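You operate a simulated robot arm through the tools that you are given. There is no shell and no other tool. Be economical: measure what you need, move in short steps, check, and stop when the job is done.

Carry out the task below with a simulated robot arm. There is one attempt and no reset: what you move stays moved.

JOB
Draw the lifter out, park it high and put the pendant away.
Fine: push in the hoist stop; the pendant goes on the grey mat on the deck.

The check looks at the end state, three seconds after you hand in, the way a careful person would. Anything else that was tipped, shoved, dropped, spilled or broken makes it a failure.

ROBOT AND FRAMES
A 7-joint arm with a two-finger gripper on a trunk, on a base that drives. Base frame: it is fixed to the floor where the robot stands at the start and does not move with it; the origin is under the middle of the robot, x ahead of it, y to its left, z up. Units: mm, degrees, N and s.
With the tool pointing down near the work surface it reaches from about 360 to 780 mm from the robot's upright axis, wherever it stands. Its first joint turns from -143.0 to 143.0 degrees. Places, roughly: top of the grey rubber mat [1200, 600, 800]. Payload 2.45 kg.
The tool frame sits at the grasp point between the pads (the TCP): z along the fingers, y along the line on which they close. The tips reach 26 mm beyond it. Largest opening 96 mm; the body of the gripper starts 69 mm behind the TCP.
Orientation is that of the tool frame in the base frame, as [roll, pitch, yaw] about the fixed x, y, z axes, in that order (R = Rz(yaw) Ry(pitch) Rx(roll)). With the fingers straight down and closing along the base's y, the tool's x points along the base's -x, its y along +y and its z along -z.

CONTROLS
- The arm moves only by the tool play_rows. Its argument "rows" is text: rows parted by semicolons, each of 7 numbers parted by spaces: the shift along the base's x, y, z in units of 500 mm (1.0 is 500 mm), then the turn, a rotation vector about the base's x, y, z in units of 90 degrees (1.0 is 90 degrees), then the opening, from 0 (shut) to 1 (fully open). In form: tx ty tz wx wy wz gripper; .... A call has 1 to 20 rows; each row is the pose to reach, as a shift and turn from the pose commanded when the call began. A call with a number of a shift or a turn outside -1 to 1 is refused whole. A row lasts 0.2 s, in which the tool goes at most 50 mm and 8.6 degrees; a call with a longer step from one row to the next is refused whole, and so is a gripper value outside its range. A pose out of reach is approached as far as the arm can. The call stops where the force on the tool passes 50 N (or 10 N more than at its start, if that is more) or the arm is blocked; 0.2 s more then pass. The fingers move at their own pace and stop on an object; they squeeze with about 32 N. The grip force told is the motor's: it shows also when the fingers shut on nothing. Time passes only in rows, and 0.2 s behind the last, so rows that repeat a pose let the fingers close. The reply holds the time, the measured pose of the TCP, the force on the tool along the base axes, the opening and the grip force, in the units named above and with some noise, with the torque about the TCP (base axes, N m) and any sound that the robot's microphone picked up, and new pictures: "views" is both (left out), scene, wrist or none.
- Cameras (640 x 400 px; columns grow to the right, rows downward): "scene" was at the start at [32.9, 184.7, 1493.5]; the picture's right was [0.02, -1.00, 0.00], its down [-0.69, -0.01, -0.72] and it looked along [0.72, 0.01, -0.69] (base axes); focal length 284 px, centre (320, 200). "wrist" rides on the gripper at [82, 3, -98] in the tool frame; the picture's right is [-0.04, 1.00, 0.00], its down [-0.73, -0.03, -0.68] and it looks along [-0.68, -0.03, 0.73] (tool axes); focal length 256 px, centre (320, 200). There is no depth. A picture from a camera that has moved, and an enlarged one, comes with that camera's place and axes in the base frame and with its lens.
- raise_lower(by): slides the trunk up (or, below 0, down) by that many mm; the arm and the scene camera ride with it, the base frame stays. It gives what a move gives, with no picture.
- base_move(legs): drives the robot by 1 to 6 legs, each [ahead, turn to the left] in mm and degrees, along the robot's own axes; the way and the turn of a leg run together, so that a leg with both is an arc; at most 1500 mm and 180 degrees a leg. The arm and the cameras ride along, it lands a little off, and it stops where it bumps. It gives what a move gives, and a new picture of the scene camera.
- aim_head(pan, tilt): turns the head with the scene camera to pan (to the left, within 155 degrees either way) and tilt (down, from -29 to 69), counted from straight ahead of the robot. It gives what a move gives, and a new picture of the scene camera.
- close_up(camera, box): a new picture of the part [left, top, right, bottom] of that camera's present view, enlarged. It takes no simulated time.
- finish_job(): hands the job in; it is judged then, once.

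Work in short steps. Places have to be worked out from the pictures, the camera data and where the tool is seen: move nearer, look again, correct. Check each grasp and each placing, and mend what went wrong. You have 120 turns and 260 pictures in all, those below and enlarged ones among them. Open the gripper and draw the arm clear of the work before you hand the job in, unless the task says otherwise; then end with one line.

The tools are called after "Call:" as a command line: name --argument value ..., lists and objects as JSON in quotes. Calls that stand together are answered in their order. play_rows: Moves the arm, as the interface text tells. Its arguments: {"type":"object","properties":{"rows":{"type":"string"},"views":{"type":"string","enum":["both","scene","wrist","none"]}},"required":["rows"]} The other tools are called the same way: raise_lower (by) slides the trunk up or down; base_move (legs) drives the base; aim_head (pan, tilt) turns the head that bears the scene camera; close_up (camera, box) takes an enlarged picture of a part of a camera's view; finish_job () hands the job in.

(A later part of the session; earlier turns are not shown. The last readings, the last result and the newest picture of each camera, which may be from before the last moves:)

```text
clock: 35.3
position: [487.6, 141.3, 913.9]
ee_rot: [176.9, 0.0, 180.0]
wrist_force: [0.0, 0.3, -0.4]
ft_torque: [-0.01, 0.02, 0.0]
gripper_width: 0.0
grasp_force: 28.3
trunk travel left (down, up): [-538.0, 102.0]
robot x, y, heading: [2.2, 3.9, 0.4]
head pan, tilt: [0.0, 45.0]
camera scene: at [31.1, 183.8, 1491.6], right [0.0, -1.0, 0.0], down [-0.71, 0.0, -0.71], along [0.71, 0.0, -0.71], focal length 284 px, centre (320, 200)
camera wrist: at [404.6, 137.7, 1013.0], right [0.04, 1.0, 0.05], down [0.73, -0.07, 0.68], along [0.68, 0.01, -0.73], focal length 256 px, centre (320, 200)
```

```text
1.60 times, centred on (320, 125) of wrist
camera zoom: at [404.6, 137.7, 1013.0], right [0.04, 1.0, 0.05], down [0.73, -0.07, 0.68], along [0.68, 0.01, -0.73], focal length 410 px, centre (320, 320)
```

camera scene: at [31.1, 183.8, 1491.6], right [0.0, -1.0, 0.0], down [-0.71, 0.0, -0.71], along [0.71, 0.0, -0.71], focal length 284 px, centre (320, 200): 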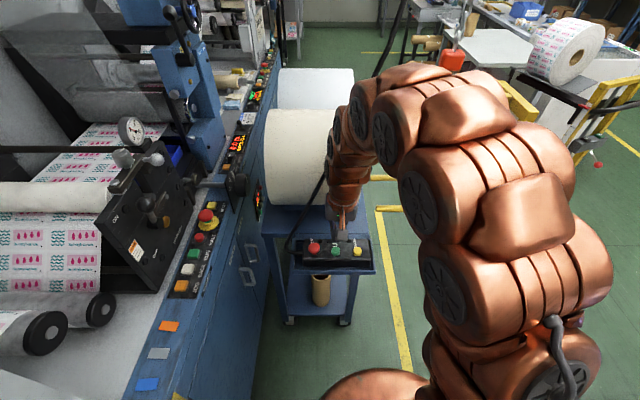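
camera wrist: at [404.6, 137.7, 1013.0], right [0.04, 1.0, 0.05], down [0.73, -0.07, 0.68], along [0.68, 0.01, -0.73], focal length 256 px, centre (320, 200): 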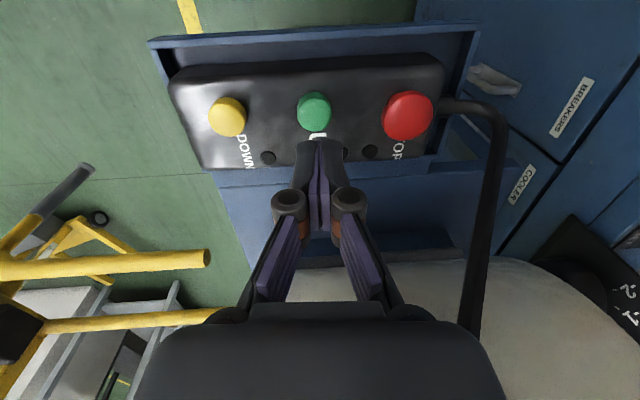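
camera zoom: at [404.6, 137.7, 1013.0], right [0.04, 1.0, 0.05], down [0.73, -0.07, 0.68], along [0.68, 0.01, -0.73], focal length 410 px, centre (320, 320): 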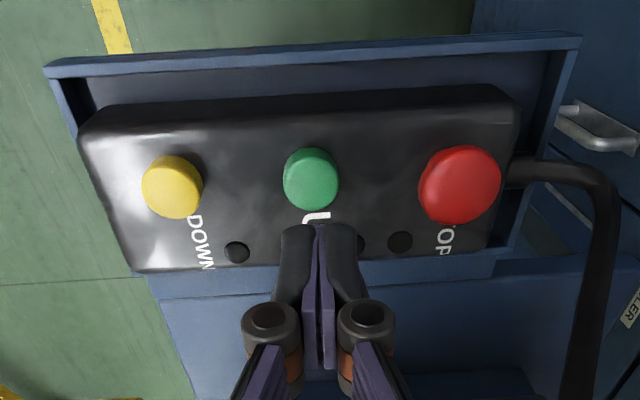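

Triangulating across the well-spread views gives the UP button at about (481,141), top near z 840–845. I square the tool and descend in small steps until I feel or hear it.

Call:
play_rows --rows "-0.013 0 -0.03 -0.035 0 0 0; -0.013 0 -0.06 -0.035 0 0 0; -0.013 0 -0.07 -0.035 0 0 0; -0.013 0 -0.076 -0.035 0 0 0; -0.013 0 -0.08 -0.035 0 0 0; -0.013 0 -0.084 -0.035 0 0 0; -0.013 0 -0.088 -0.035 0 0 0" --views "both"

Call:
close_up --camera "wrist" --box '[200, 0, 440, 250]'

```text
clock: 36.9
position: [480.8, 142.8, 871.5]
ee_rot: [-179.8, 0.0, 179.9]
wrist_force: [0.9, -0.4, 1.2]
ft_torque: [0.01, -0.01, -0.02]
gripper_width: 6.0
grasp_force: 28.7
trunk travel left (down, up): [-538.0, 102.0]
robot x, y, heading: [-1.0, -3.3, 0.3]
head pan, tilt: [0.0, 45.0]
camera scene: at [31.1, 183.8, 1491.6], right [0.0, -1.0, 0.0], down [-0.71, 0.0, -0.71], along [0.71, 0.0, -0.71], focal length 284 px, centre (320, 200)
camera wrist: at [398.1, 143.8, 968.9], right [0.04, 1.0, 0.0], down [0.73, -0.03, 0.68], along [0.68, -0.03, -0.73], focal length 256 px, centre (320, 200)
```

scene: 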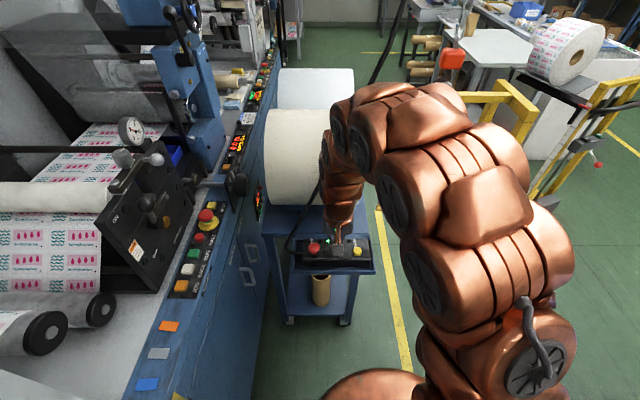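
wrist: 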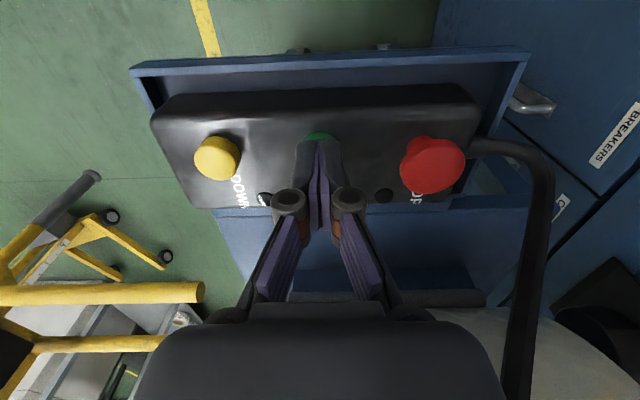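

```text
1.60 times, centred on (320, 125) of wrist
camera zoom: at [398.1, 143.8, 968.9], right [0.04, 1.0, 0.0], down [0.73, -0.03, 0.68], along [0.68, -0.03, -0.73], focal length 410 px, centre (320, 320)
```

zoom: 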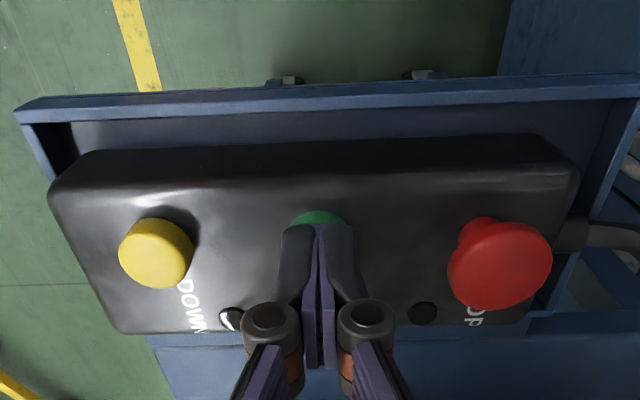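

The fingertips cover the UP button and touch lightly. I press further in 2 mm steps.

Call:
play_rows --rows "0 0 -0.004 0 0 0 0; 0 0 -0.008 0 0 0 0; 0 0 -0.012 0 0 0 0; 0 0 -0.016 0 0 0 0; 0 0 -0.016 0 0 0 0" --views "both"

Call:
close_up --camera "wrist" --box '[200, 0, 440, 250]'

```text
clock: 38.0
position: [480.4, 142.7, 866.9]
ee_rot: [-179.9, 0.3, 179.9]
wrist_force: [-10.3, -5.8, 42.8]
ft_torque: [-0.19, 0.29, 0.04]
gripper_width: 6.0
grasp_force: 28.4
trunk travel left (down, up): [-538.0, 102.0]
robot x, y, heading: [-0.5, 1.2, 0.2]
head pan, tilt: [0.0, 45.0]
stopped in row 5: the force on the tool passed its limit at 52 N (the readings are from after the stop); the commanded pose is now the measured one
camera scene: at [28.8, 182.9, 1492.1], right [0.0, -1.0, 0.0], down [-0.71, 0.0, -0.71], along [0.71, 0.0, -0.71], focal length 284 px, centre (320, 200)
camera wrist: at [397.6, 144.1, 964.0], right [0.04, 1.0, 0.0], down [0.73, -0.03, 0.68], along [0.68, -0.03, -0.73], focal length 256 px, centre (320, 200)
```

scene: 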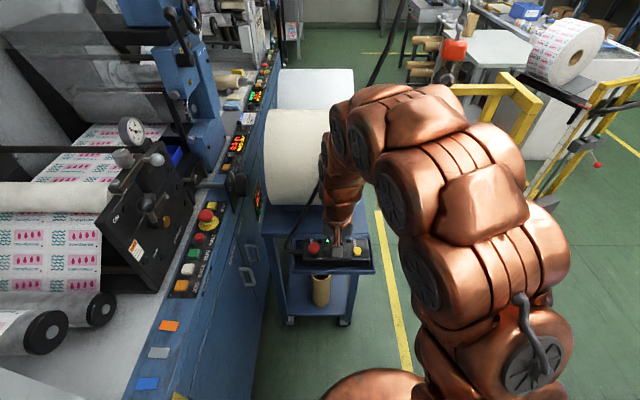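
wrist: 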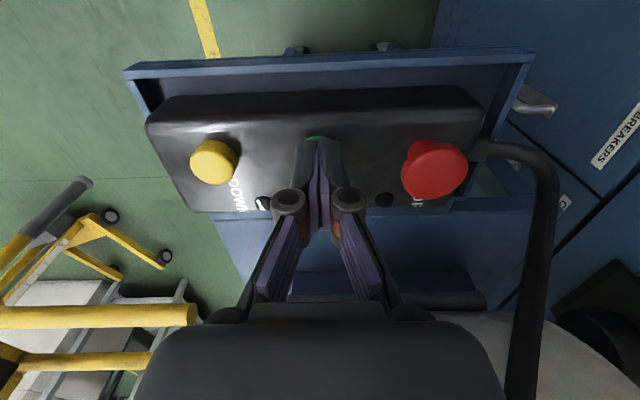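

```text
1.60 times, centred on (320, 125) of wrist
camera zoom: at [397.6, 144.1, 964.0], right [0.04, 1.0, 0.0], down [0.73, -0.03, 0.68], along [0.68, -0.03, -0.73], focal length 410 px, centre (320, 320)
```

zoom: 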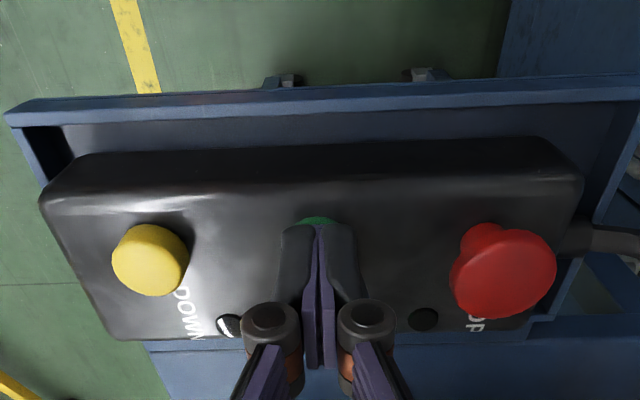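

The orange hook block moved up while the button was down, so UP runs while held. I hold it 3 s and check.

Call:
play_rows --rows "0 0 0 0 0 0 0; 0 0 0 0 0 0 0; 0 0 0 0 0 0 0; 0 0 0 0 0 0 0; 0 0 0 0 0 0 0; 0 0 0 0 0 0 0; 0 0 0 0 0 0 0; 0 0 0 0 0 0 0; 0 0 0 0 0 0 0; 0 0 0 0 0 0 0; 0 0 0 0 0 0 0; 0 0 0 0 0 0 0; 0 0 0 0 0 0 0; 0 0 0 0 0 0 0; 0 0 0 0 0 0 0" --views "both"

```text
clock: 38.9
position: [480.3, 141.1, 866.0]
ee_rot: [179.8, 0.3, 180.0]
wrist_force: [-12.0, -5.4, 42.3]
ft_torque: [-0.17, 0.32, 0.08]
gripper_width: 6.0
grasp_force: 28.5
trunk travel left (down, up): [-538.0, 102.0]
robot x, y, heading: [3.1, -2.5, 0.5]
head pan, tilt: [0.0, 45.0]
stopped in row 4: the force on the tool passed its limit at 54 N (the readings are from after the stop); the commanded pose is now the measured one
camera scene: at [28.6, 182.9, 1491.7], right [0.0, -1.0, 0.0], down [-0.71, 0.0, -0.71], along [0.71, 0.0, -0.71], focal length 284 px, centre (320, 200)
camera wrist: at [397.6, 144.1, 963.9], right [0.04, 1.0, 0.0], down [0.73, -0.03, 0.68], along [0.68, -0.03, -0.73], focal length 256 px, centre (320, 200)
```

scene: 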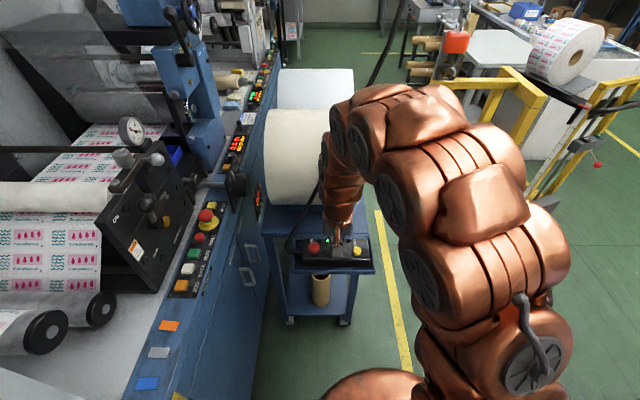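
wrist: 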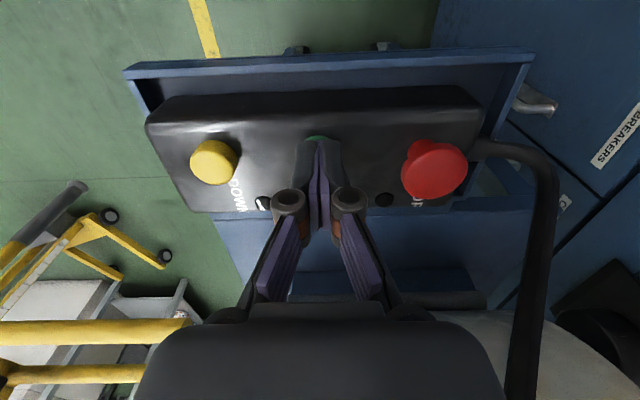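

It is rising. I ease off 1 mm to stay under the force limit and keep holding.

Call:
play_rows --rows "0 0 0.002 0 0 0 0; 0 0 0.002 0 0 0 0; 0 0 0.002 0 0 0 0; 0 0 0.002 0 0 0 0; 0 0 0.002 0 0 0 0; 0 0 0.002 0 0 0 0; 0 0 0.002 0 0 0 0; 0 0 0.002 0 0 0 0; 0 0 0.002 0 0 0 0; 0 0 0.002 0 0 0 0; 0 0 0.002 0 0 0 0; 0 0 0.002 0 0 0 0; 0 0 0.002 0 0 0 0; 0 0 0.002 0 0 0 0; 0 0 0.002 0 0 0 0" --views "scene"

```text
clock: 42.0
position: [481.9, 141.3, 866.3]
ee_rot: [180.0, 0.4, 180.0]
wrist_force: [-12.2, -5.2, 39.6]
ft_torque: [-0.15, 0.26, 0.0]
gripper_width: 6.0
grasp_force: 28.9
trunk travel left (down, up): [-538.0, 102.0]
robot x, y, heading: [2.9, 2.5, 0.1]
head pan, tilt: [0.0, 45.0]
camera scene: at [28.9, 182.8, 1491.9], right [0.0, -1.0, 0.0], down [-0.71, 0.0, -0.71], along [0.71, 0.0, -0.71], focal length 284 px, centre (320, 200)
```

scene: 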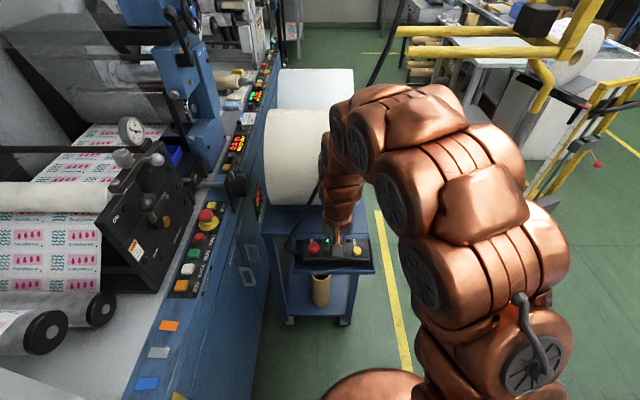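

The lifter has risen about 460 mm (roughly 120 mm/s). I aim the head up to watch it while the button stays held.

Call:
aim_head --pan -15 --tilt -20

```text
clock: 43.4
position: [481.4, 143.0, 866.3]
ee_rot: [-180.0, 0.5, 180.0]
wrist_force: [-7.4, -3.9, 38.9]
ft_torque: [-0.12, 0.28, -0.01]
gripper_width: 6.0
grasp_force: 28.5
trunk travel left (down, up): [-538.0, 102.0]
robot x, y, heading: [-2.3, 0.8, 0.3]
head pan, tilt: [-15.0, -20.0]
camera scene: at [21.2, 163.2, 1592.0], right [-0.25, -0.97, 0.0], down [0.33, -0.09, -0.94], along [0.91, -0.24, 0.34], focal length 284 px, centre (320, 200)
```

scene: 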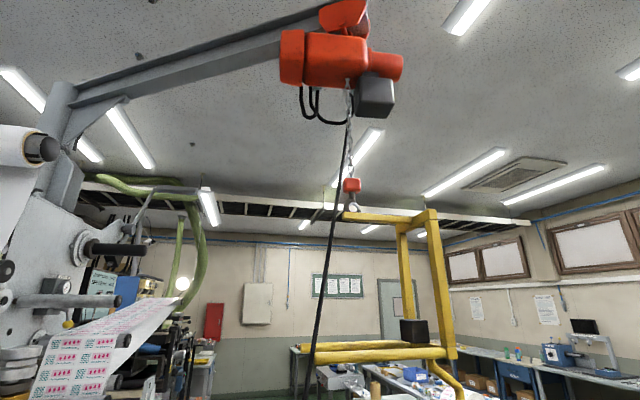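

There is still some chain left between the hook block and the hoist, so I hold for another 2 s.

Call:
play_rows --rows "0 0 0 0 0 0 0; 0 0 0 0 0 0 0; 0 0 0 0 0 0 0; 0 0 0 0 0 0 0; 0 0 0 0 0 0 0; 0 0 0 0 0 0 0; 0 0 0 0 0 0 0" --views "scene"

```text
clock: 45.0
position: [481.8, 142.6, 867.1]
ee_rot: [-180.0, 0.5, 179.9]
wrist_force: [-4.5, -0.9, 40.6]
ft_torque: [-0.06, 0.1, -0.03]
gripper_width: 6.0
grasp_force: 28.6
trunk travel left (down, up): [-538.0, 102.0]
robot x, y, heading: [-0.3, 1.8, 0.3]
head pan, tilt: [-15.0, -20.0]
camera scene: at [21.3, 163.3, 1592.0], right [-0.25, -0.97, 0.0], down [0.33, -0.09, -0.94], along [0.91, -0.24, 0.34], focal length 284 px, centre (320, 200)
```

scene: 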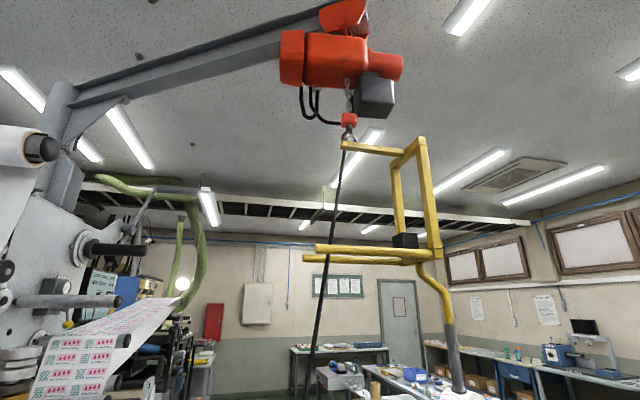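

It is nearly at the top. One more short hold will show whether it has reached its limit.

Call:
play_rows --rows "0 0 0 0 0 0 0; 0 0 0 0 0 0 0" --views "scene"

```text
clock: 45.6
position: [481.7, 142.0, 866.6]
ee_rot: [-180.0, 0.5, 179.9]
wrist_force: [-3.9, 0.3, 41.0]
ft_torque: [-0.06, 0.15, 0.0]
gripper_width: 5.8
grasp_force: 28.7
trunk travel left (down, up): [-538.0, 102.0]
robot x, y, heading: [0.6, -0.5, 0.4]
head pan, tilt: [-15.0, -20.0]
camera scene: at [21.4, 163.3, 1592.0], right [-0.25, -0.97, 0.0], down [0.33, -0.09, -0.94], along [0.91, -0.24, 0.34], focal length 284 px, centre (320, 200)
```

scene: 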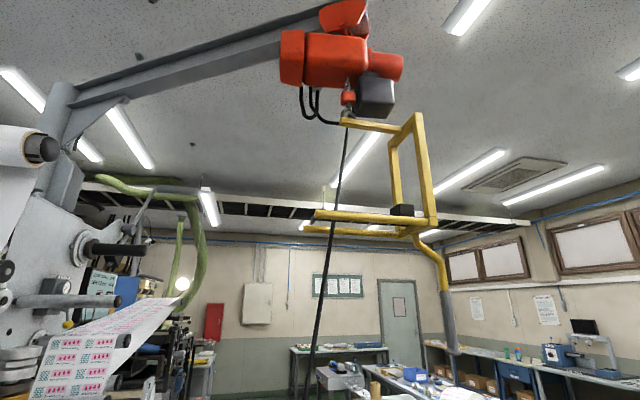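

The hook block is just under the hoist, which is high enough. I lift off the button now.

Call:
play_rows --rows "0 0 0.03 0 0 0 0; 0 0 0.1 0 0 0 0; 0 0 0.12 0 0 0 0" --views "both"

Call:
aim_head --pan 0 --tilt 45

```text
clock: 46.4
position: [483.0, 143.1, 924.2]
ee_rot: [-179.9, 0.1, 179.8]
wrist_force: [-0.1, 0.6, -0.3]
ft_torque: [-0.02, -0.02, 0.03]
gripper_width: 0.4
grasp_force: 28.9
trunk travel left (down, up): [-538.0, 102.0]
robot x, y, heading: [1.5, 2.5, 0.2]
head pan, tilt: [-15.0, -20.0]
camera scene: at [23.4, 163.9, 1591.7], right [-0.25, -0.97, 0.0], down [0.33, -0.09, -0.94], along [0.91, -0.24, 0.34], focal length 284 px, centre (320, 200)
camera wrist: at [400.3, 145.1, 1022.7], right [0.04, 1.0, 0.0], down [0.73, -0.03, 0.68], along [0.68, -0.03, -0.73], focal length 256 px, centre (320, 200)
```

scene: 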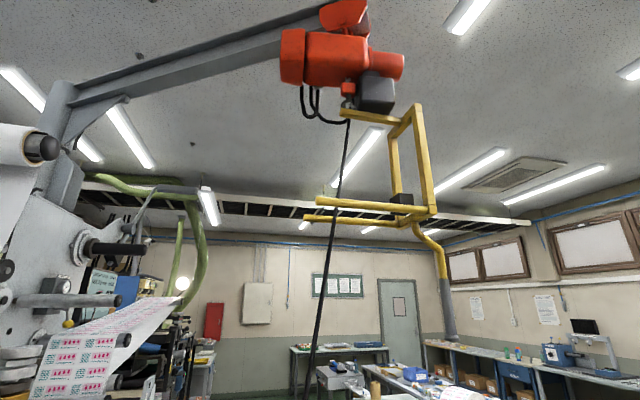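
wrist: 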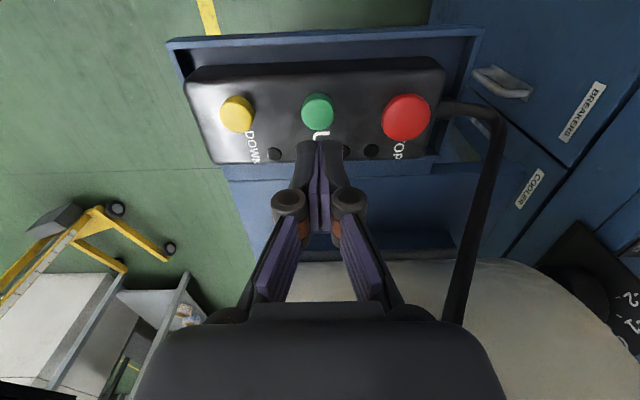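

```text
clock: 47.8
position: [482.9, 143.6, 923.4]
ee_rot: [179.9, 0.2, 179.9]
wrist_force: [0.0, -0.5, 0.4]
ft_torque: [-0.01, -0.03, 0.0]
gripper_width: 0.2
grasp_force: 28.5
trunk travel left (down, up): [-538.0, 102.0]
robot x, y, heading: [1.9, -1.2, 0.3]
head pan, tilt: [0.0, 45.0]
camera scene: at [31.1, 183.6, 1491.7], right [0.0, -1.0, 0.0], down [-0.71, 0.0, -0.71], along [0.71, 0.0, -0.71], focal length 284 px, centre (320, 200)
```

scene: 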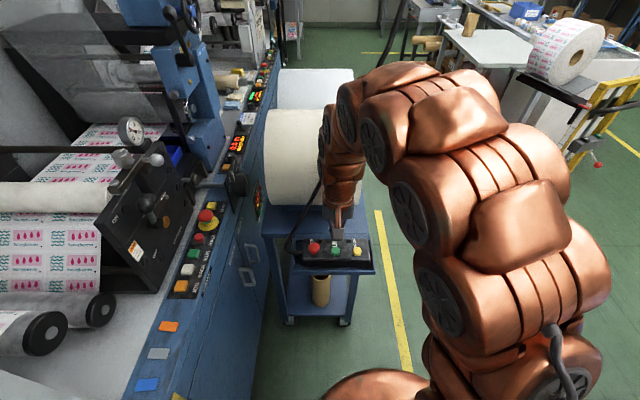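

The lifter is parked at the top. STOP is at about (480,200), with its top around z 860. I move over it, descend and press with small steps.

Call:
play_rows --rows "-0.003 0.06 0 0 0 0 0; -0.005 0.114 0 0 0 0 0; -0.005 0.114 -0.03 0 0 0 0; -0.005 0.114 -0.05 0 0 0 0; -0.005 0.114 -0.058 0 0 0 0" --views "wrist"

Call:
close_up --camera "scene" --box '[270, 180, 400, 290]'

```text
clock: 49.0
position: [478.7, 198.9, 894.3]
ee_rot: [180.0, 0.2, 179.8]
wrist_force: [0.1, -0.3, 0.7]
ft_torque: [-0.01, 0.02, -0.01]
gripper_width: 0.1
grasp_force: 28.6
trunk travel left (down, up): [-538.0, 102.0]
robot x, y, heading: [-2.0, -0.9, 0.5]
head pan, tilt: [0.0, 45.0]
camera wrist: at [396.1, 200.4, 992.9], right [0.04, 1.0, 0.0], down [0.73, -0.03, 0.68], along [0.68, -0.03, -0.73], focal length 256 px, centre (320, 200)
```

wrist: 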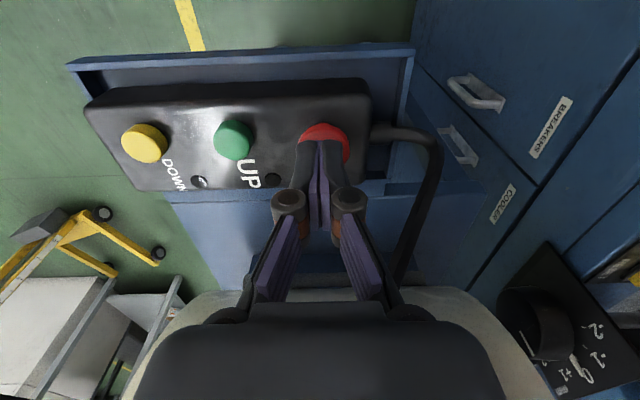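

```text
3.64 times, centred on (335, 235) of scene
camera zoom: at [31.0, 183.6, 1491.6], right [0.0, -1.0, 0.0], down [-0.71, 0.0, -0.71], along [0.71, 0.0, -0.71], focal length 1032 px, centre (266, 73)
```

zoom: 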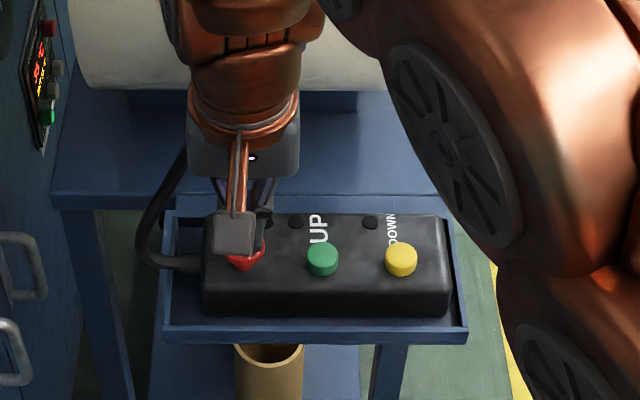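

Well centred. I press down in small steps and listen for a click.

Call:
play_rows --rows "0 0.004 -0.01 0 0 0 0; 0 0.004 -0.02 0 0 0 0; 0 0.004 -0.026 0 0 0 0; 0 0.004 -0.032 0 0 0 0; 0 0.004 -0.038 0 0 0 0; 0 0.004 -0.044 0 0 0 0; 0 0.004 -0.05 0 0 0 0; 0 0.004 -0.056 0 0 0 0" --views "wrist"

```text
clock: 51.0
position: [479.2, 203.2, 872.1]
ee_rot: [179.8, 0.7, 179.8]
wrist_force: [-9.7, -4.8, 36.5]
ft_torque: [-0.16, 0.21, -0.04]
gripper_width: 5.9
grasp_force: 28.4
trunk travel left (down, up): [-538.0, 102.0]
robot x, y, heading: [-1.6, -1.5, 0.3]
head pan, tilt: [0.0, 45.0]
stopped in row 8: the force on the tool passed its limit at 51 N (the readings are from after the stop); the commanded pose is now the measured one
camera wrist: at [395.8, 203.8, 970.6], right [0.04, 1.0, 0.0], down [0.73, -0.03, 0.69], along [0.69, -0.03, -0.73], focal length 256 px, centre (320, 200)
```

wrist: 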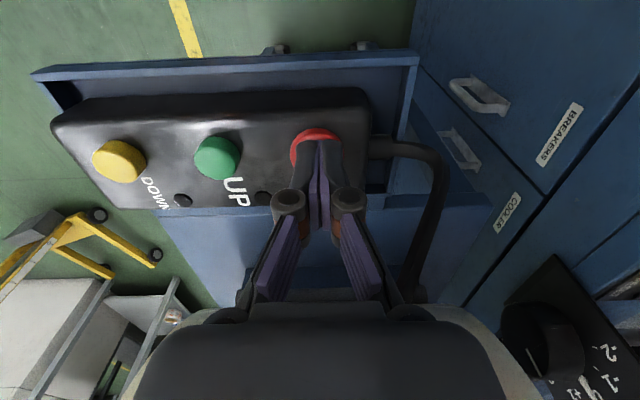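

It bottomed out. I lift off and check whether it latched in.

Call:
play_rows --rows "0 0 0.04 0 0 0 0; 0 -0.03 0.1 0 0 0 0; 0 -0.06 0.15 0 0 0 0; 0 -0.1 0.2 0 0 0 0; 0 -0.12 0.24 0 0 0 0" --views "wrist"

Call:
close_up --camera "scene" --box '[270, 180, 400, 290]'

Call:
close_up --camera "wrist" --box '[200, 20, 460, 190]'

```text
clock: 52.1
position: [480.6, 141.6, 989.3]
ee_rot: [179.9, 0.5, 179.9]
wrist_force: [0.1, -0.5, -0.1]
ft_torque: [0.01, 0.04, -0.05]
gripper_width: 0.1
grasp_force: 28.2
trunk travel left (down, up): [-538.0, 102.0]
robot x, y, heading: [4.0, -0.9, 0.4]
head pan, tilt: [0.0, 45.0]
camera wrist: at [396.8, 143.7, 1086.4], right [0.04, 1.0, 0.0], down [0.73, -0.03, 0.69], along [0.68, -0.03, -0.73], focal length 256 px, centre (320, 200)
```

wrist: 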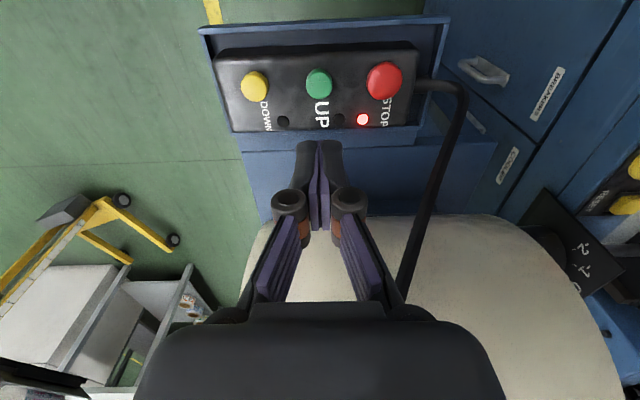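

```text
3.64 times, centred on (335, 235) of scene
camera zoom: at [31.1, 183.7, 1491.6], right [0.0, -1.0, 0.0], down [-0.71, 0.0, -0.71], along [0.71, 0.0, -0.71], focal length 1032 px, centre (266, 73)
```

zoom: 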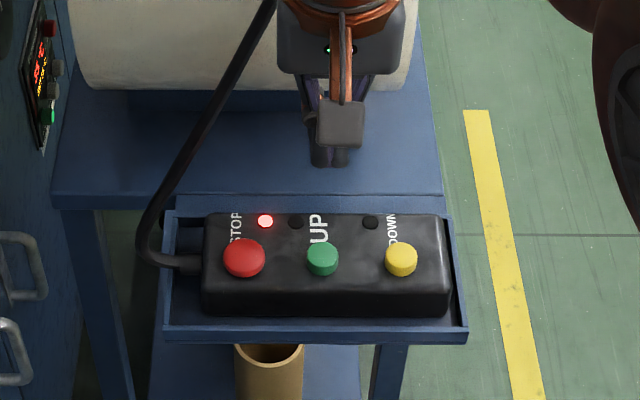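

```text
2.35 times, centred on (330, 105) of wrist
camera zoom: at [396.8, 143.7, 1086.4], right [0.04, 1.0, 0.0], down [0.73, -0.03, 0.69], along [0.68, -0.03, -0.73], focal length 602 px, centre (296, 424)
```

zoom: 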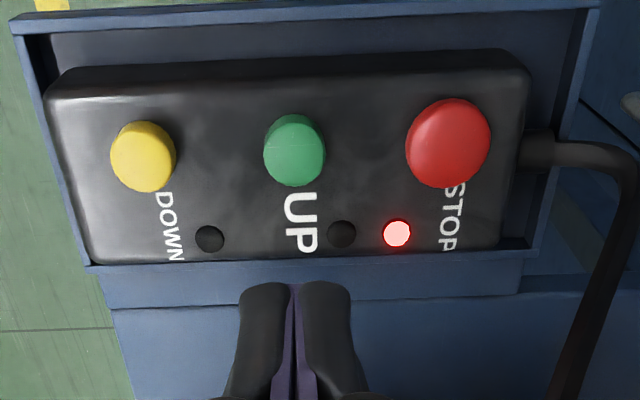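

STOP is latched in, with its red lamp lit. Next I find the grey mat (expected near pixel (231,127)) and the space around it and along the drive route.

Call:
close_up --camera "scene" --box '[190, 60, 290, 160]'

Call:
aim_head --pan 10 --tilt 20

```text
4.00 times, centred on (240, 110) of scene
camera zoom: at [31.1, 183.7, 1491.6], right [0.0, -1.0, 0.0], down [-0.71, 0.0, -0.71], along [0.71, 0.0, -0.71], focal length 1135 px, centre (640, 560)
```

zoom: 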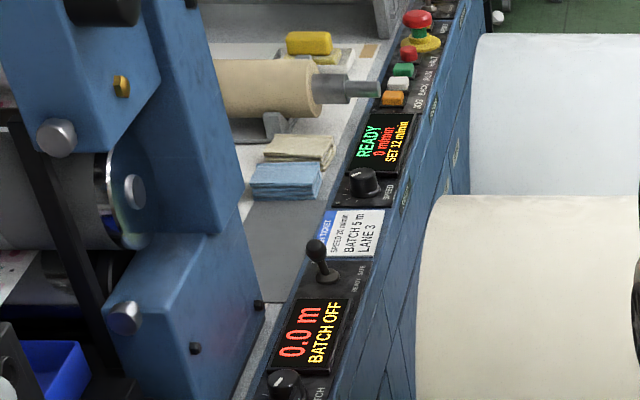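

```text
clock: 53.0
position: [479.5, 141.3, 989.3]
ee_rot: [179.9, 0.5, 179.9]
wrist_force: [0.7, -0.7, 0.6]
ft_torque: [0.03, -0.01, 0.02]
gripper_width: 0.0
grasp_force: 28.7
trunk travel left (down, up): [-538.0, 102.0]
robot x, y, heading: [-1.2, 1.2, 0.4]
head pan, tilt: [10.0, 20.0]
camera scene: at [41.3, 199.8, 1530.2], right [0.18, -0.98, 0.0], down [-0.34, -0.06, -0.94], along [0.92, 0.17, -0.34], focal length 284 px, centre (320, 200)
```

scene: 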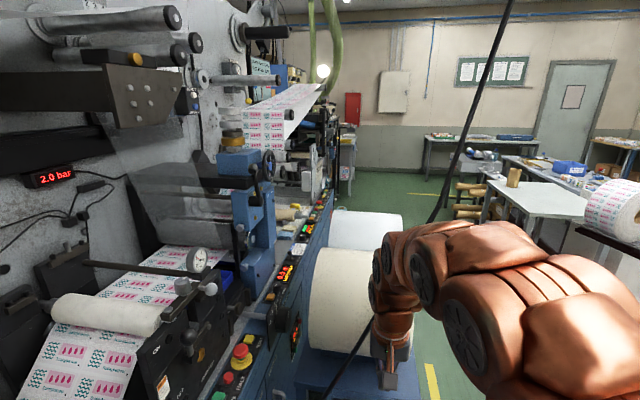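

The mat is partly visible on the deck at about x 1170–1280, beside the blue column, so I'll have to carry the pendant around the cart. The pendant box is at about x 466–537, y 46–231, top z≈828, with about 20 mm of gap to the tray walls on each side. I turn the tool 90° with a narrowed opening above it.

Call:
play_rows --rows "0.005 0 0.02 0 0 0.09 0.2; 0.01 0 0.02 0 0 0.18 0.4; 0.015 0 0.02 0 0 0.27 0.6; 0.02 0 0.02 0 0 0.36 0.8; 0.03 0 0.02 0 0 0.45 0.87; 0.04 0 0.02 0 0 0.54 0.87; 0.042 0 0.02 0 0 0.63 0.87; 0.042 0 0.02 0 0 0.72 0.87; 0.042 0 0.02 0 0 0.81 0.87; 0.042 0 0.02 0 0 0.9 0.87; 0.042 0 0 0 0 0.98 0.87; 0.042 0 -0.04 0 0 1.0 0.87; 0.042 0 -0.08 0 0 1.0 0.87" --views "wrist"

Call:
aim_head --pan 0 --tilt 45

Call:
close_up --camera "scene" --box '[270, 180, 400, 290]'

```text
clock: 55.8
position: [503.4, 142.5, 950.1]
ee_rot: [179.8, 0.5, -89.9]
wrist_force: [0.3, 0.3, -0.3]
ft_torque: [0.01, -0.04, 0.01]
gripper_width: 83.4
grasp_force: 0.1
trunk travel left (down, up): [-538.0, 102.0]
robot x, y, heading: [-1.7, 0.7, 0.5]
head pan, tilt: [10.0, 20.0]
camera wrist: at [499.5, 58.6, 1047.8], right [-1.0, 0.04, 0.0], down [0.03, 0.73, 0.69], along [0.02, 0.68, -0.73], focal length 256 px, centre (320, 200)
```

wrist: 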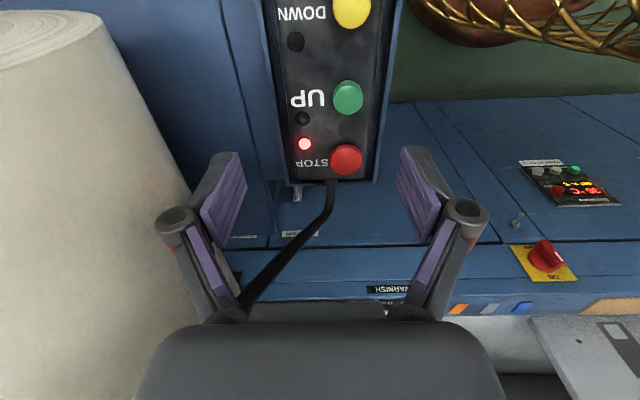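

```text
clock: 56.7
position: [504.6, 141.7, 951.2]
ee_rot: [179.9, 0.5, -90.1]
wrist_force: [-0.1, -0.2, -0.8]
ft_torque: [0.03, -0.01, 0.0]
gripper_width: 83.6
grasp_force: 0.0
trunk travel left (down, up): [-538.0, 102.0]
robot x, y, heading: [-0.1, -1.6, -0.0]
head pan, tilt: [0.0, 45.0]
camera scene: at [31.0, 183.6, 1491.7], right [0.01, -1.0, 0.0], down [-0.71, 0.0, -0.71], along [0.71, 0.0, -0.71], focal length 284 px, centre (320, 200)
```

scene: 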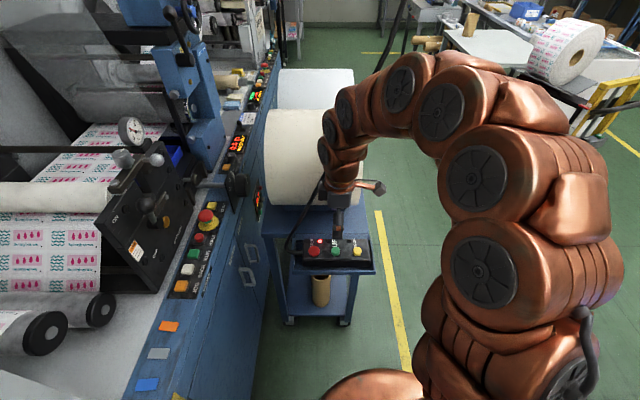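

```text
3.64 times, centred on (335, 235) of scene
camera zoom: at [31.0, 183.6, 1491.7], right [0.01, -1.0, 0.0], down [-0.71, 0.0, -0.71], along [0.71, 0.0, -0.71], focal length 1032 px, centre (266, 73)
```

zoom: 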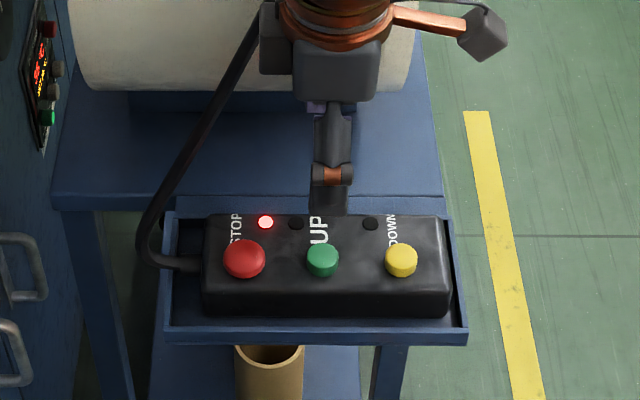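

Call:
close_up --camera "wrist" --box '[240, 0, 420, 200]'

```text
2.00 times, centred on (330, 100) of wrist
camera zoom: at [499.8, 58.5, 1048.3], right [-1.0, 0.04, 0.0], down [0.03, 0.73, 0.69], along [0.03, 0.69, -0.73], focal length 512 px, centre (300, 400)
```

zoom: 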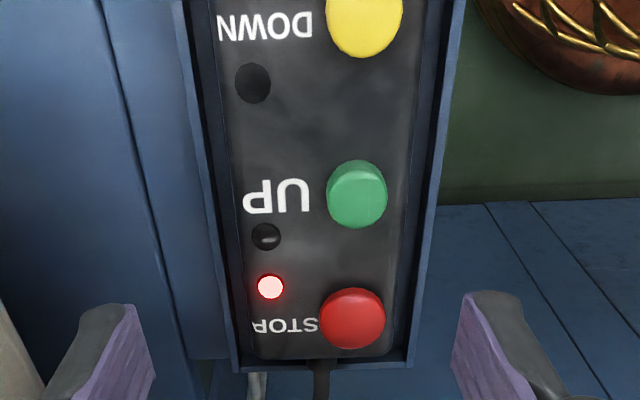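

The box is about 79 mm wide and the tray walls stand close around it, so I need their heights. I swing the wrist camera down to look along the tray from its right end.

Call:
play_rows --rows "0 -0.09 0 0.08 0 0 0.87; 0 -0.18 0 0.16 0 0 0.87; 0 -0.27 0 0.24 0 0 0.87; 0 -0.36 -0.03 0.32 0 0 0.87; 0 -0.44 -0.08 0.4 0 0 0.87; 0 -0.46 -0.14 0.45 0 0 0.87; 0 -0.46 -0.16 0.45 0 0 0.87" --views "wrist"

Call:
close_up --camera "wrist" --box '[220, 120, 420, 260]'

```text
clock: 58.3
position: [499.4, -85.6, 874.2]
ee_rot: [179.8, 41.1, -89.9]
wrist_force: [-0.8, 0.3, -0.7]
ft_torque: [0.03, -0.04, -0.01]
gripper_width: 83.7
grasp_force: 0.0
trunk travel left (down, up): [-538.0, 102.0]
robot x, y, heading: [-2.6, -1.6, 0.6]
head pan, tilt: [0.0, 45.0]
camera wrist: at [496.5, -213.7, 894.4], right [-1.0, 0.03, 0.03], down [0.03, 0.11, 0.99], along [0.03, 0.99, -0.11], focal length 256 px, centre (320, 200)
```

wrist: 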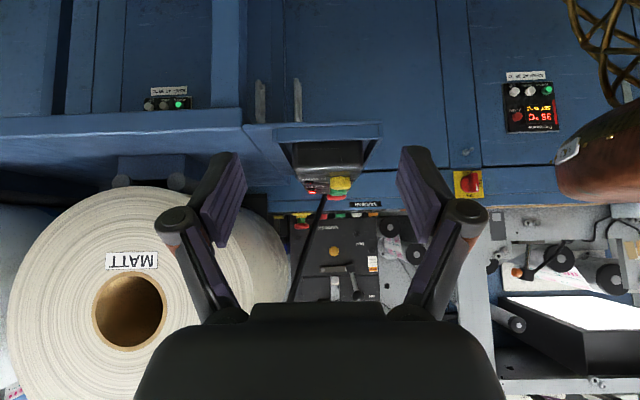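

```text
2.86 times, centred on (320, 190) of wrist
camera zoom: at [496.5, -213.7, 894.4], right [-1.0, 0.03, 0.03], down [0.03, 0.11, 0.99], along [0.03, 0.99, -0.11], focal length 731 px, centre (320, 229)
```

zoom: 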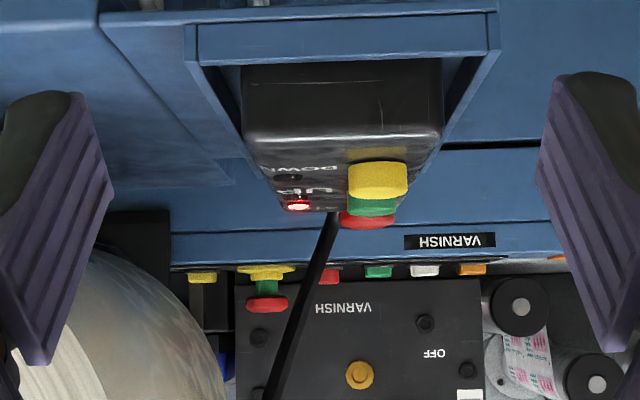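

Now it's clear: the wall tops are at z≈808, the box top at z≈831, and the box spans x 460–533, so it stands 23 mm proud and is easy to grip. I return above it, centred on x≈496.5.

Call:
play_rows --rows "0 0.02 0.06 -0.08 0 0 0.87; 0 0.1 0.12 -0.16 0 0 0.87; 0 0.19 0.16 -0.24 0 0 0.87; 0 0.28 0.16 -0.32 0 0 0.87; -0.005 0.37 0.14 -0.4 0 0 0.87; -0.01 0.43 0.1 -0.45 0 0 0.87; -0.01 0.456 0.06 -0.45 0 0 0.87; -0.01 0.456 0.02 -0.45 0 0 0.87; -0.01 0.456 0.02 -0.45 0 0 0.87" --views "wrist"

Call:
close_up --camera "scene" --box '[270, 180, 400, 290]'

```text
clock: 60.3
position: [497.3, 139.2, 878.8]
ee_rot: [179.7, 0.4, -90.1]
wrist_force: [-1.1, 0.3, -0.9]
ft_torque: [-0.04, 0.02, -0.03]
gripper_width: 83.6
grasp_force: 0.1
trunk travel left (down, up): [-538.0, 102.0]
robot x, y, heading: [-0.4, 1.0, 0.3]
head pan, tilt: [0.0, 45.0]
camera wrist: at [493.2, 54.1, 976.7], right [-1.0, 0.04, 0.0], down [0.03, 0.73, 0.69], along [0.03, 0.68, -0.73], focal length 256 px, centre (320, 200)
```

wrist: 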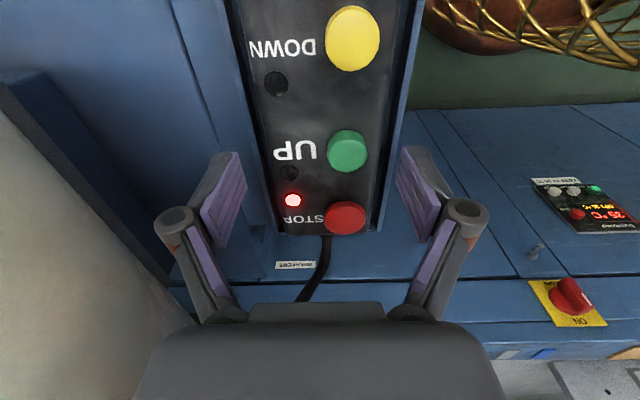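

```text
3.64 times, centred on (335, 235) of scene
camera zoom: at [31.0, 183.6, 1491.6], right [0.0, -1.0, 0.0], down [-0.71, 0.0, -0.71], along [0.71, 0.0, -0.71], focal length 1032 px, centre (266, 73)
```

zoom: 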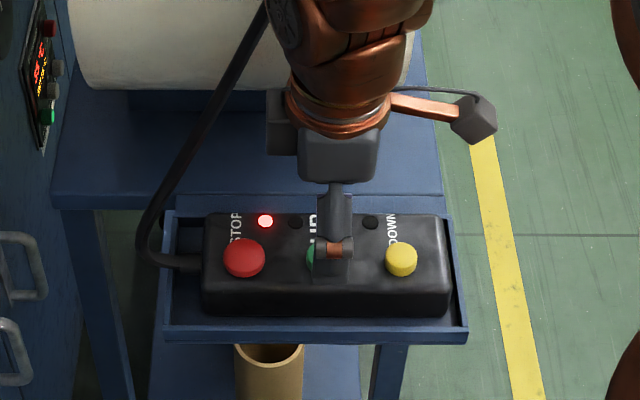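

It is symmetric between the fingers. I descend so the tips reach just above the tray wall, then close.

Call:
play_rows --rows "0 0 -0.03 0 0 0 0.87; 0 0 -0.055 0 0 0 0.87; 0 0 -0.07 0 0 0 0.87; 0 0 -0.08 0 0 0 0.87; 0 0 -0.08 0 0 0 0.6; 0 0 -0.08 0 0 0 0.3; 0 0 -0.08 0 0 0 0; 0 0 -0.08 0 0 0 0; 0 0 -0.08 0 0 0 0" --views "wrist"

Call:
close_up --camera "scene" --box '[270, 180, 400, 290]'

```text
clock: 62.3
position: [496.3, 140.8, 839.8]
ee_rot: [179.9, 0.4, -90.1]
wrist_force: [-1.6, -0.5, 0.1]
ft_torque: [-0.16, 0.16, -0.08]
gripper_width: 74.8
grasp_force: 32.4
trunk travel left (down, up): [-538.0, 102.0]
robot x, y, heading: [0.2, -7.4, 0.1]
head pan, tilt: [0.0, 45.0]
camera wrist: at [492.5, 57.1, 938.3], right [-1.0, 0.04, 0.0], down [0.03, 0.73, 0.69], along [0.03, 0.68, -0.73], focal length 256 px, centre (320, 200)
```

wrist: 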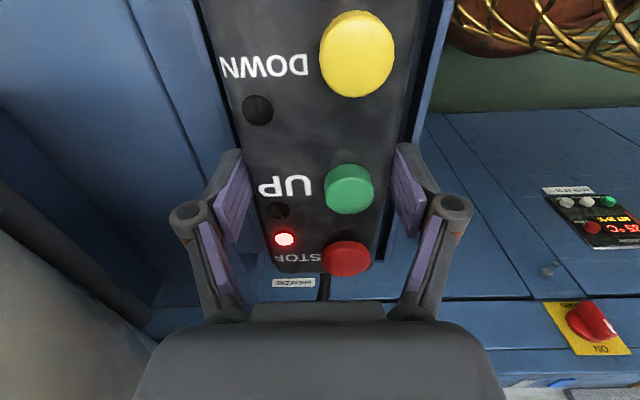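

```text
3.64 times, centred on (335, 235) of scene
camera zoom: at [31.1, 183.6, 1491.5], right [0.0, -1.0, 0.0], down [-0.71, 0.0, -0.71], along [0.71, 0.0, -0.71], focal length 1032 px, centre (266, 73)
```

zoom: 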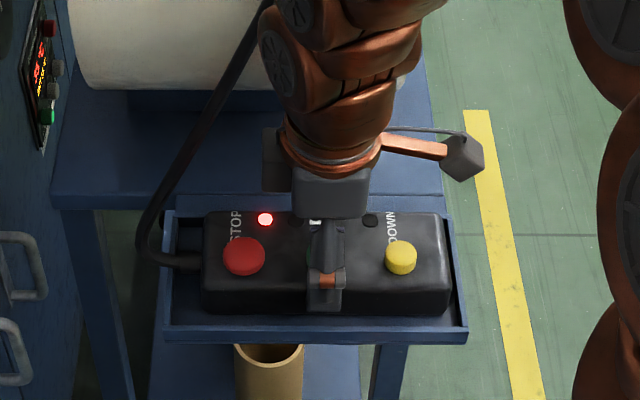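

Gripped at 74.8 mm. I lift slowly, 80 mm, and check weight and slip.

Call:
play_rows --rows "0 0 0.01 0 0 0 0; 0 0 0.02 0 0 0 0; 0 0 0.04 0 0 0 0; 0 0 0.06 0 0 0 0; 0 0 0.09 0 0 0 0; 0 0 0.12 0 0 0 0; 0 0 0.16 0 0 0 0; 0 0 0.16 0 0 0 0" --views "wrist"

Call:
close_up --camera "scene" --box '[250, 140, 410, 280]'

```text
clock: 64.1
position: [497.8, 140.7, 920.2]
ee_rot: [180.0, 0.4, -90.0]
wrist_force: [0.0, 0.5, -6.1]
ft_torque: [0.0, 0.02, 0.01]
gripper_width: 74.8
grasp_force: 32.6
trunk travel left (down, up): [-538.0, 102.0]
robot x, y, heading: [0.5, -0.5, 0.2]
head pan, tilt: [0.0, 45.0]
camera wrist: at [494.1, 57.3, 1018.6], right [-1.0, 0.04, 0.0], down [0.03, 0.73, 0.69], along [0.03, 0.69, -0.73], focal length 256 px, centre (320, 200)
```

wrist: 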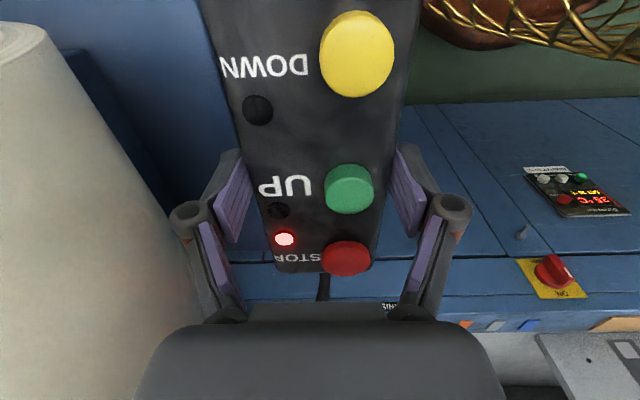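

```text
2.86 times, centred on (330, 210) of scene
camera zoom: at [31.2, 183.6, 1491.6], right [0.0, -1.0, 0.0], down [-0.71, 0.0, -0.71], along [0.71, 0.0, -0.71], focal length 811 px, centre (291, 171)
```

zoom: 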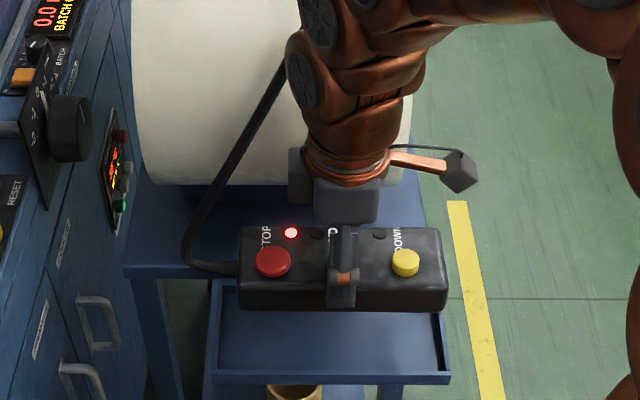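

The pendant is held at only 6 N with no cable pull. I retract it toward the robot over free space and look to the right before driving around the cart.

Call:
play_rows --rows "0 -0.03 0.06 0 0 0 0; -0.03 -0.08 0.12 0 0 0 0; -0.08 -0.14 0.16 0 0 0 0; -0.13 -0.2 0.16 0 0 0 0; -0.16 -0.25 0.16 0 0 0 0; -0.18 -0.28 0.16 0 0 0 0" --views "none"

Call:
aim_head --pan -55 --tilt 35

```text
clock: 65.5
position: [405.3, 0.9, 996.5]
ee_rot: [179.7, 0.4, -90.0]
wrist_force: [0.5, 1.1, -6.8]
ft_torque: [0.02, -0.04, -0.01]
gripper_width: 74.7
grasp_force: 31.4
trunk travel left (down, up): [-538.0, 102.0]
robot x, y, heading: [-1.7, -1.7, 0.2]
head pan, tilt: [0.0, 45.0]
```

```text
clock: 66.8
position: [405.9, 0.6, 997.5]
ee_rot: [180.0, 0.5, -90.2]
wrist_force: [-0.8, -0.1, -7.8]
ft_torque: [0.02, -0.01, -0.02]
gripper_width: 74.7
grasp_force: 32.1
trunk travel left (down, up): [-538.0, 102.0]
robot x, y, heading: [1.0, -1.0, 0.3]
head pan, tilt: [-55.0, 35.0]
camera scene: at [0.8, 111.2, 1506.4], right [-0.82, -0.58, 0.0], down [-0.33, 0.47, -0.82], along [0.47, -0.67, -0.57], focal length 284 px, centre (320, 200)
```

scene: 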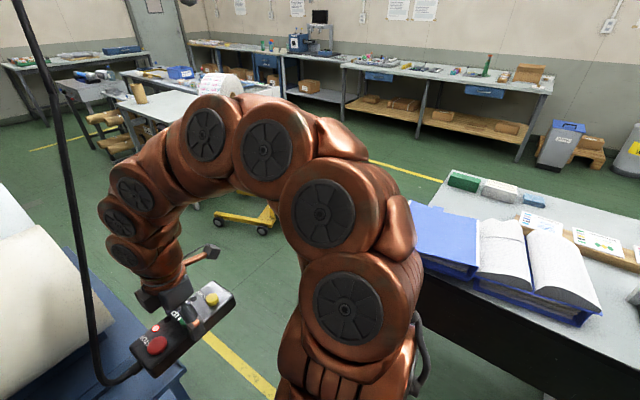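

There's a desk with binders on the right (corner about (90,-560)). I look straight down to see how big the robot's own base is before choosing the path.

Call:
aim_head --pan -60 --tilt 69

Call:
aim_head --pan 35 --tilt 69

```text
clock: 67.8
position: [407.6, 1.0, 997.0]
ee_rot: [179.8, 0.5, -90.0]
wrist_force: [-0.1, 0.0, -6.6]
ft_torque: [0.03, -0.03, -0.01]
gripper_width: 74.7
grasp_force: 31.9
trunk travel left (down, up): [-538.0, 102.0]
robot x, y, heading: [0.3, 2.5, 0.2]
head pan, tilt: [-60.0, 68.8]
camera scene: at [-21.9, 134.7, 1462.8], right [-0.86, -0.5, 0.0], down [-0.47, 0.8, -0.36], along [0.18, -0.31, -0.93], focal length 284 px, centre (320, 200)
```

scene: 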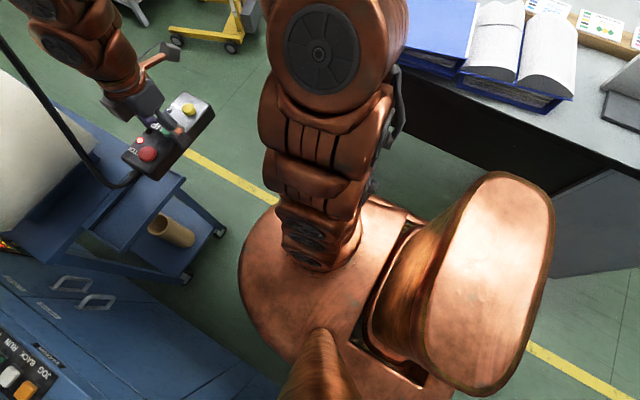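

```text
clock: 69.5
position: [405.9, 1.2, 997.6]
ee_rot: [179.9, 0.6, -90.1]
wrist_force: [-0.3, 0.4, -6.1]
ft_torque: [0.03, -0.02, -0.02]
gripper_width: 75.0
grasp_force: 31.8
trunk travel left (down, up): [-538.0, 102.0]
robot x, y, heading: [3.9, 4.3, 0.4]
head pan, tilt: [35.0, 68.8]
camera scene: at [-4.5, 215.4, 1462.7], right [0.58, -0.82, 0.0], down [-0.76, -0.54, -0.36], along [0.3, 0.21, -0.93], focal length 284 px, centre (320, 200)
```

scene: 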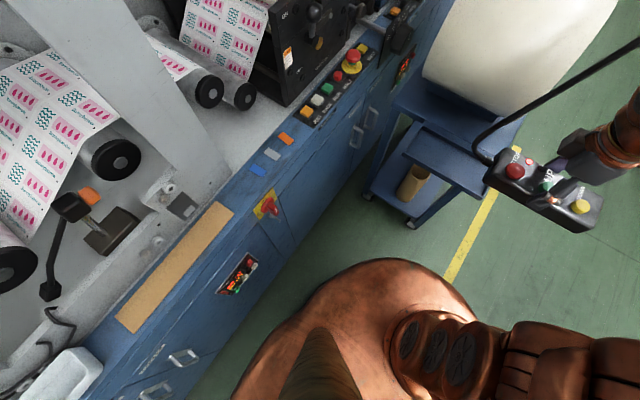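

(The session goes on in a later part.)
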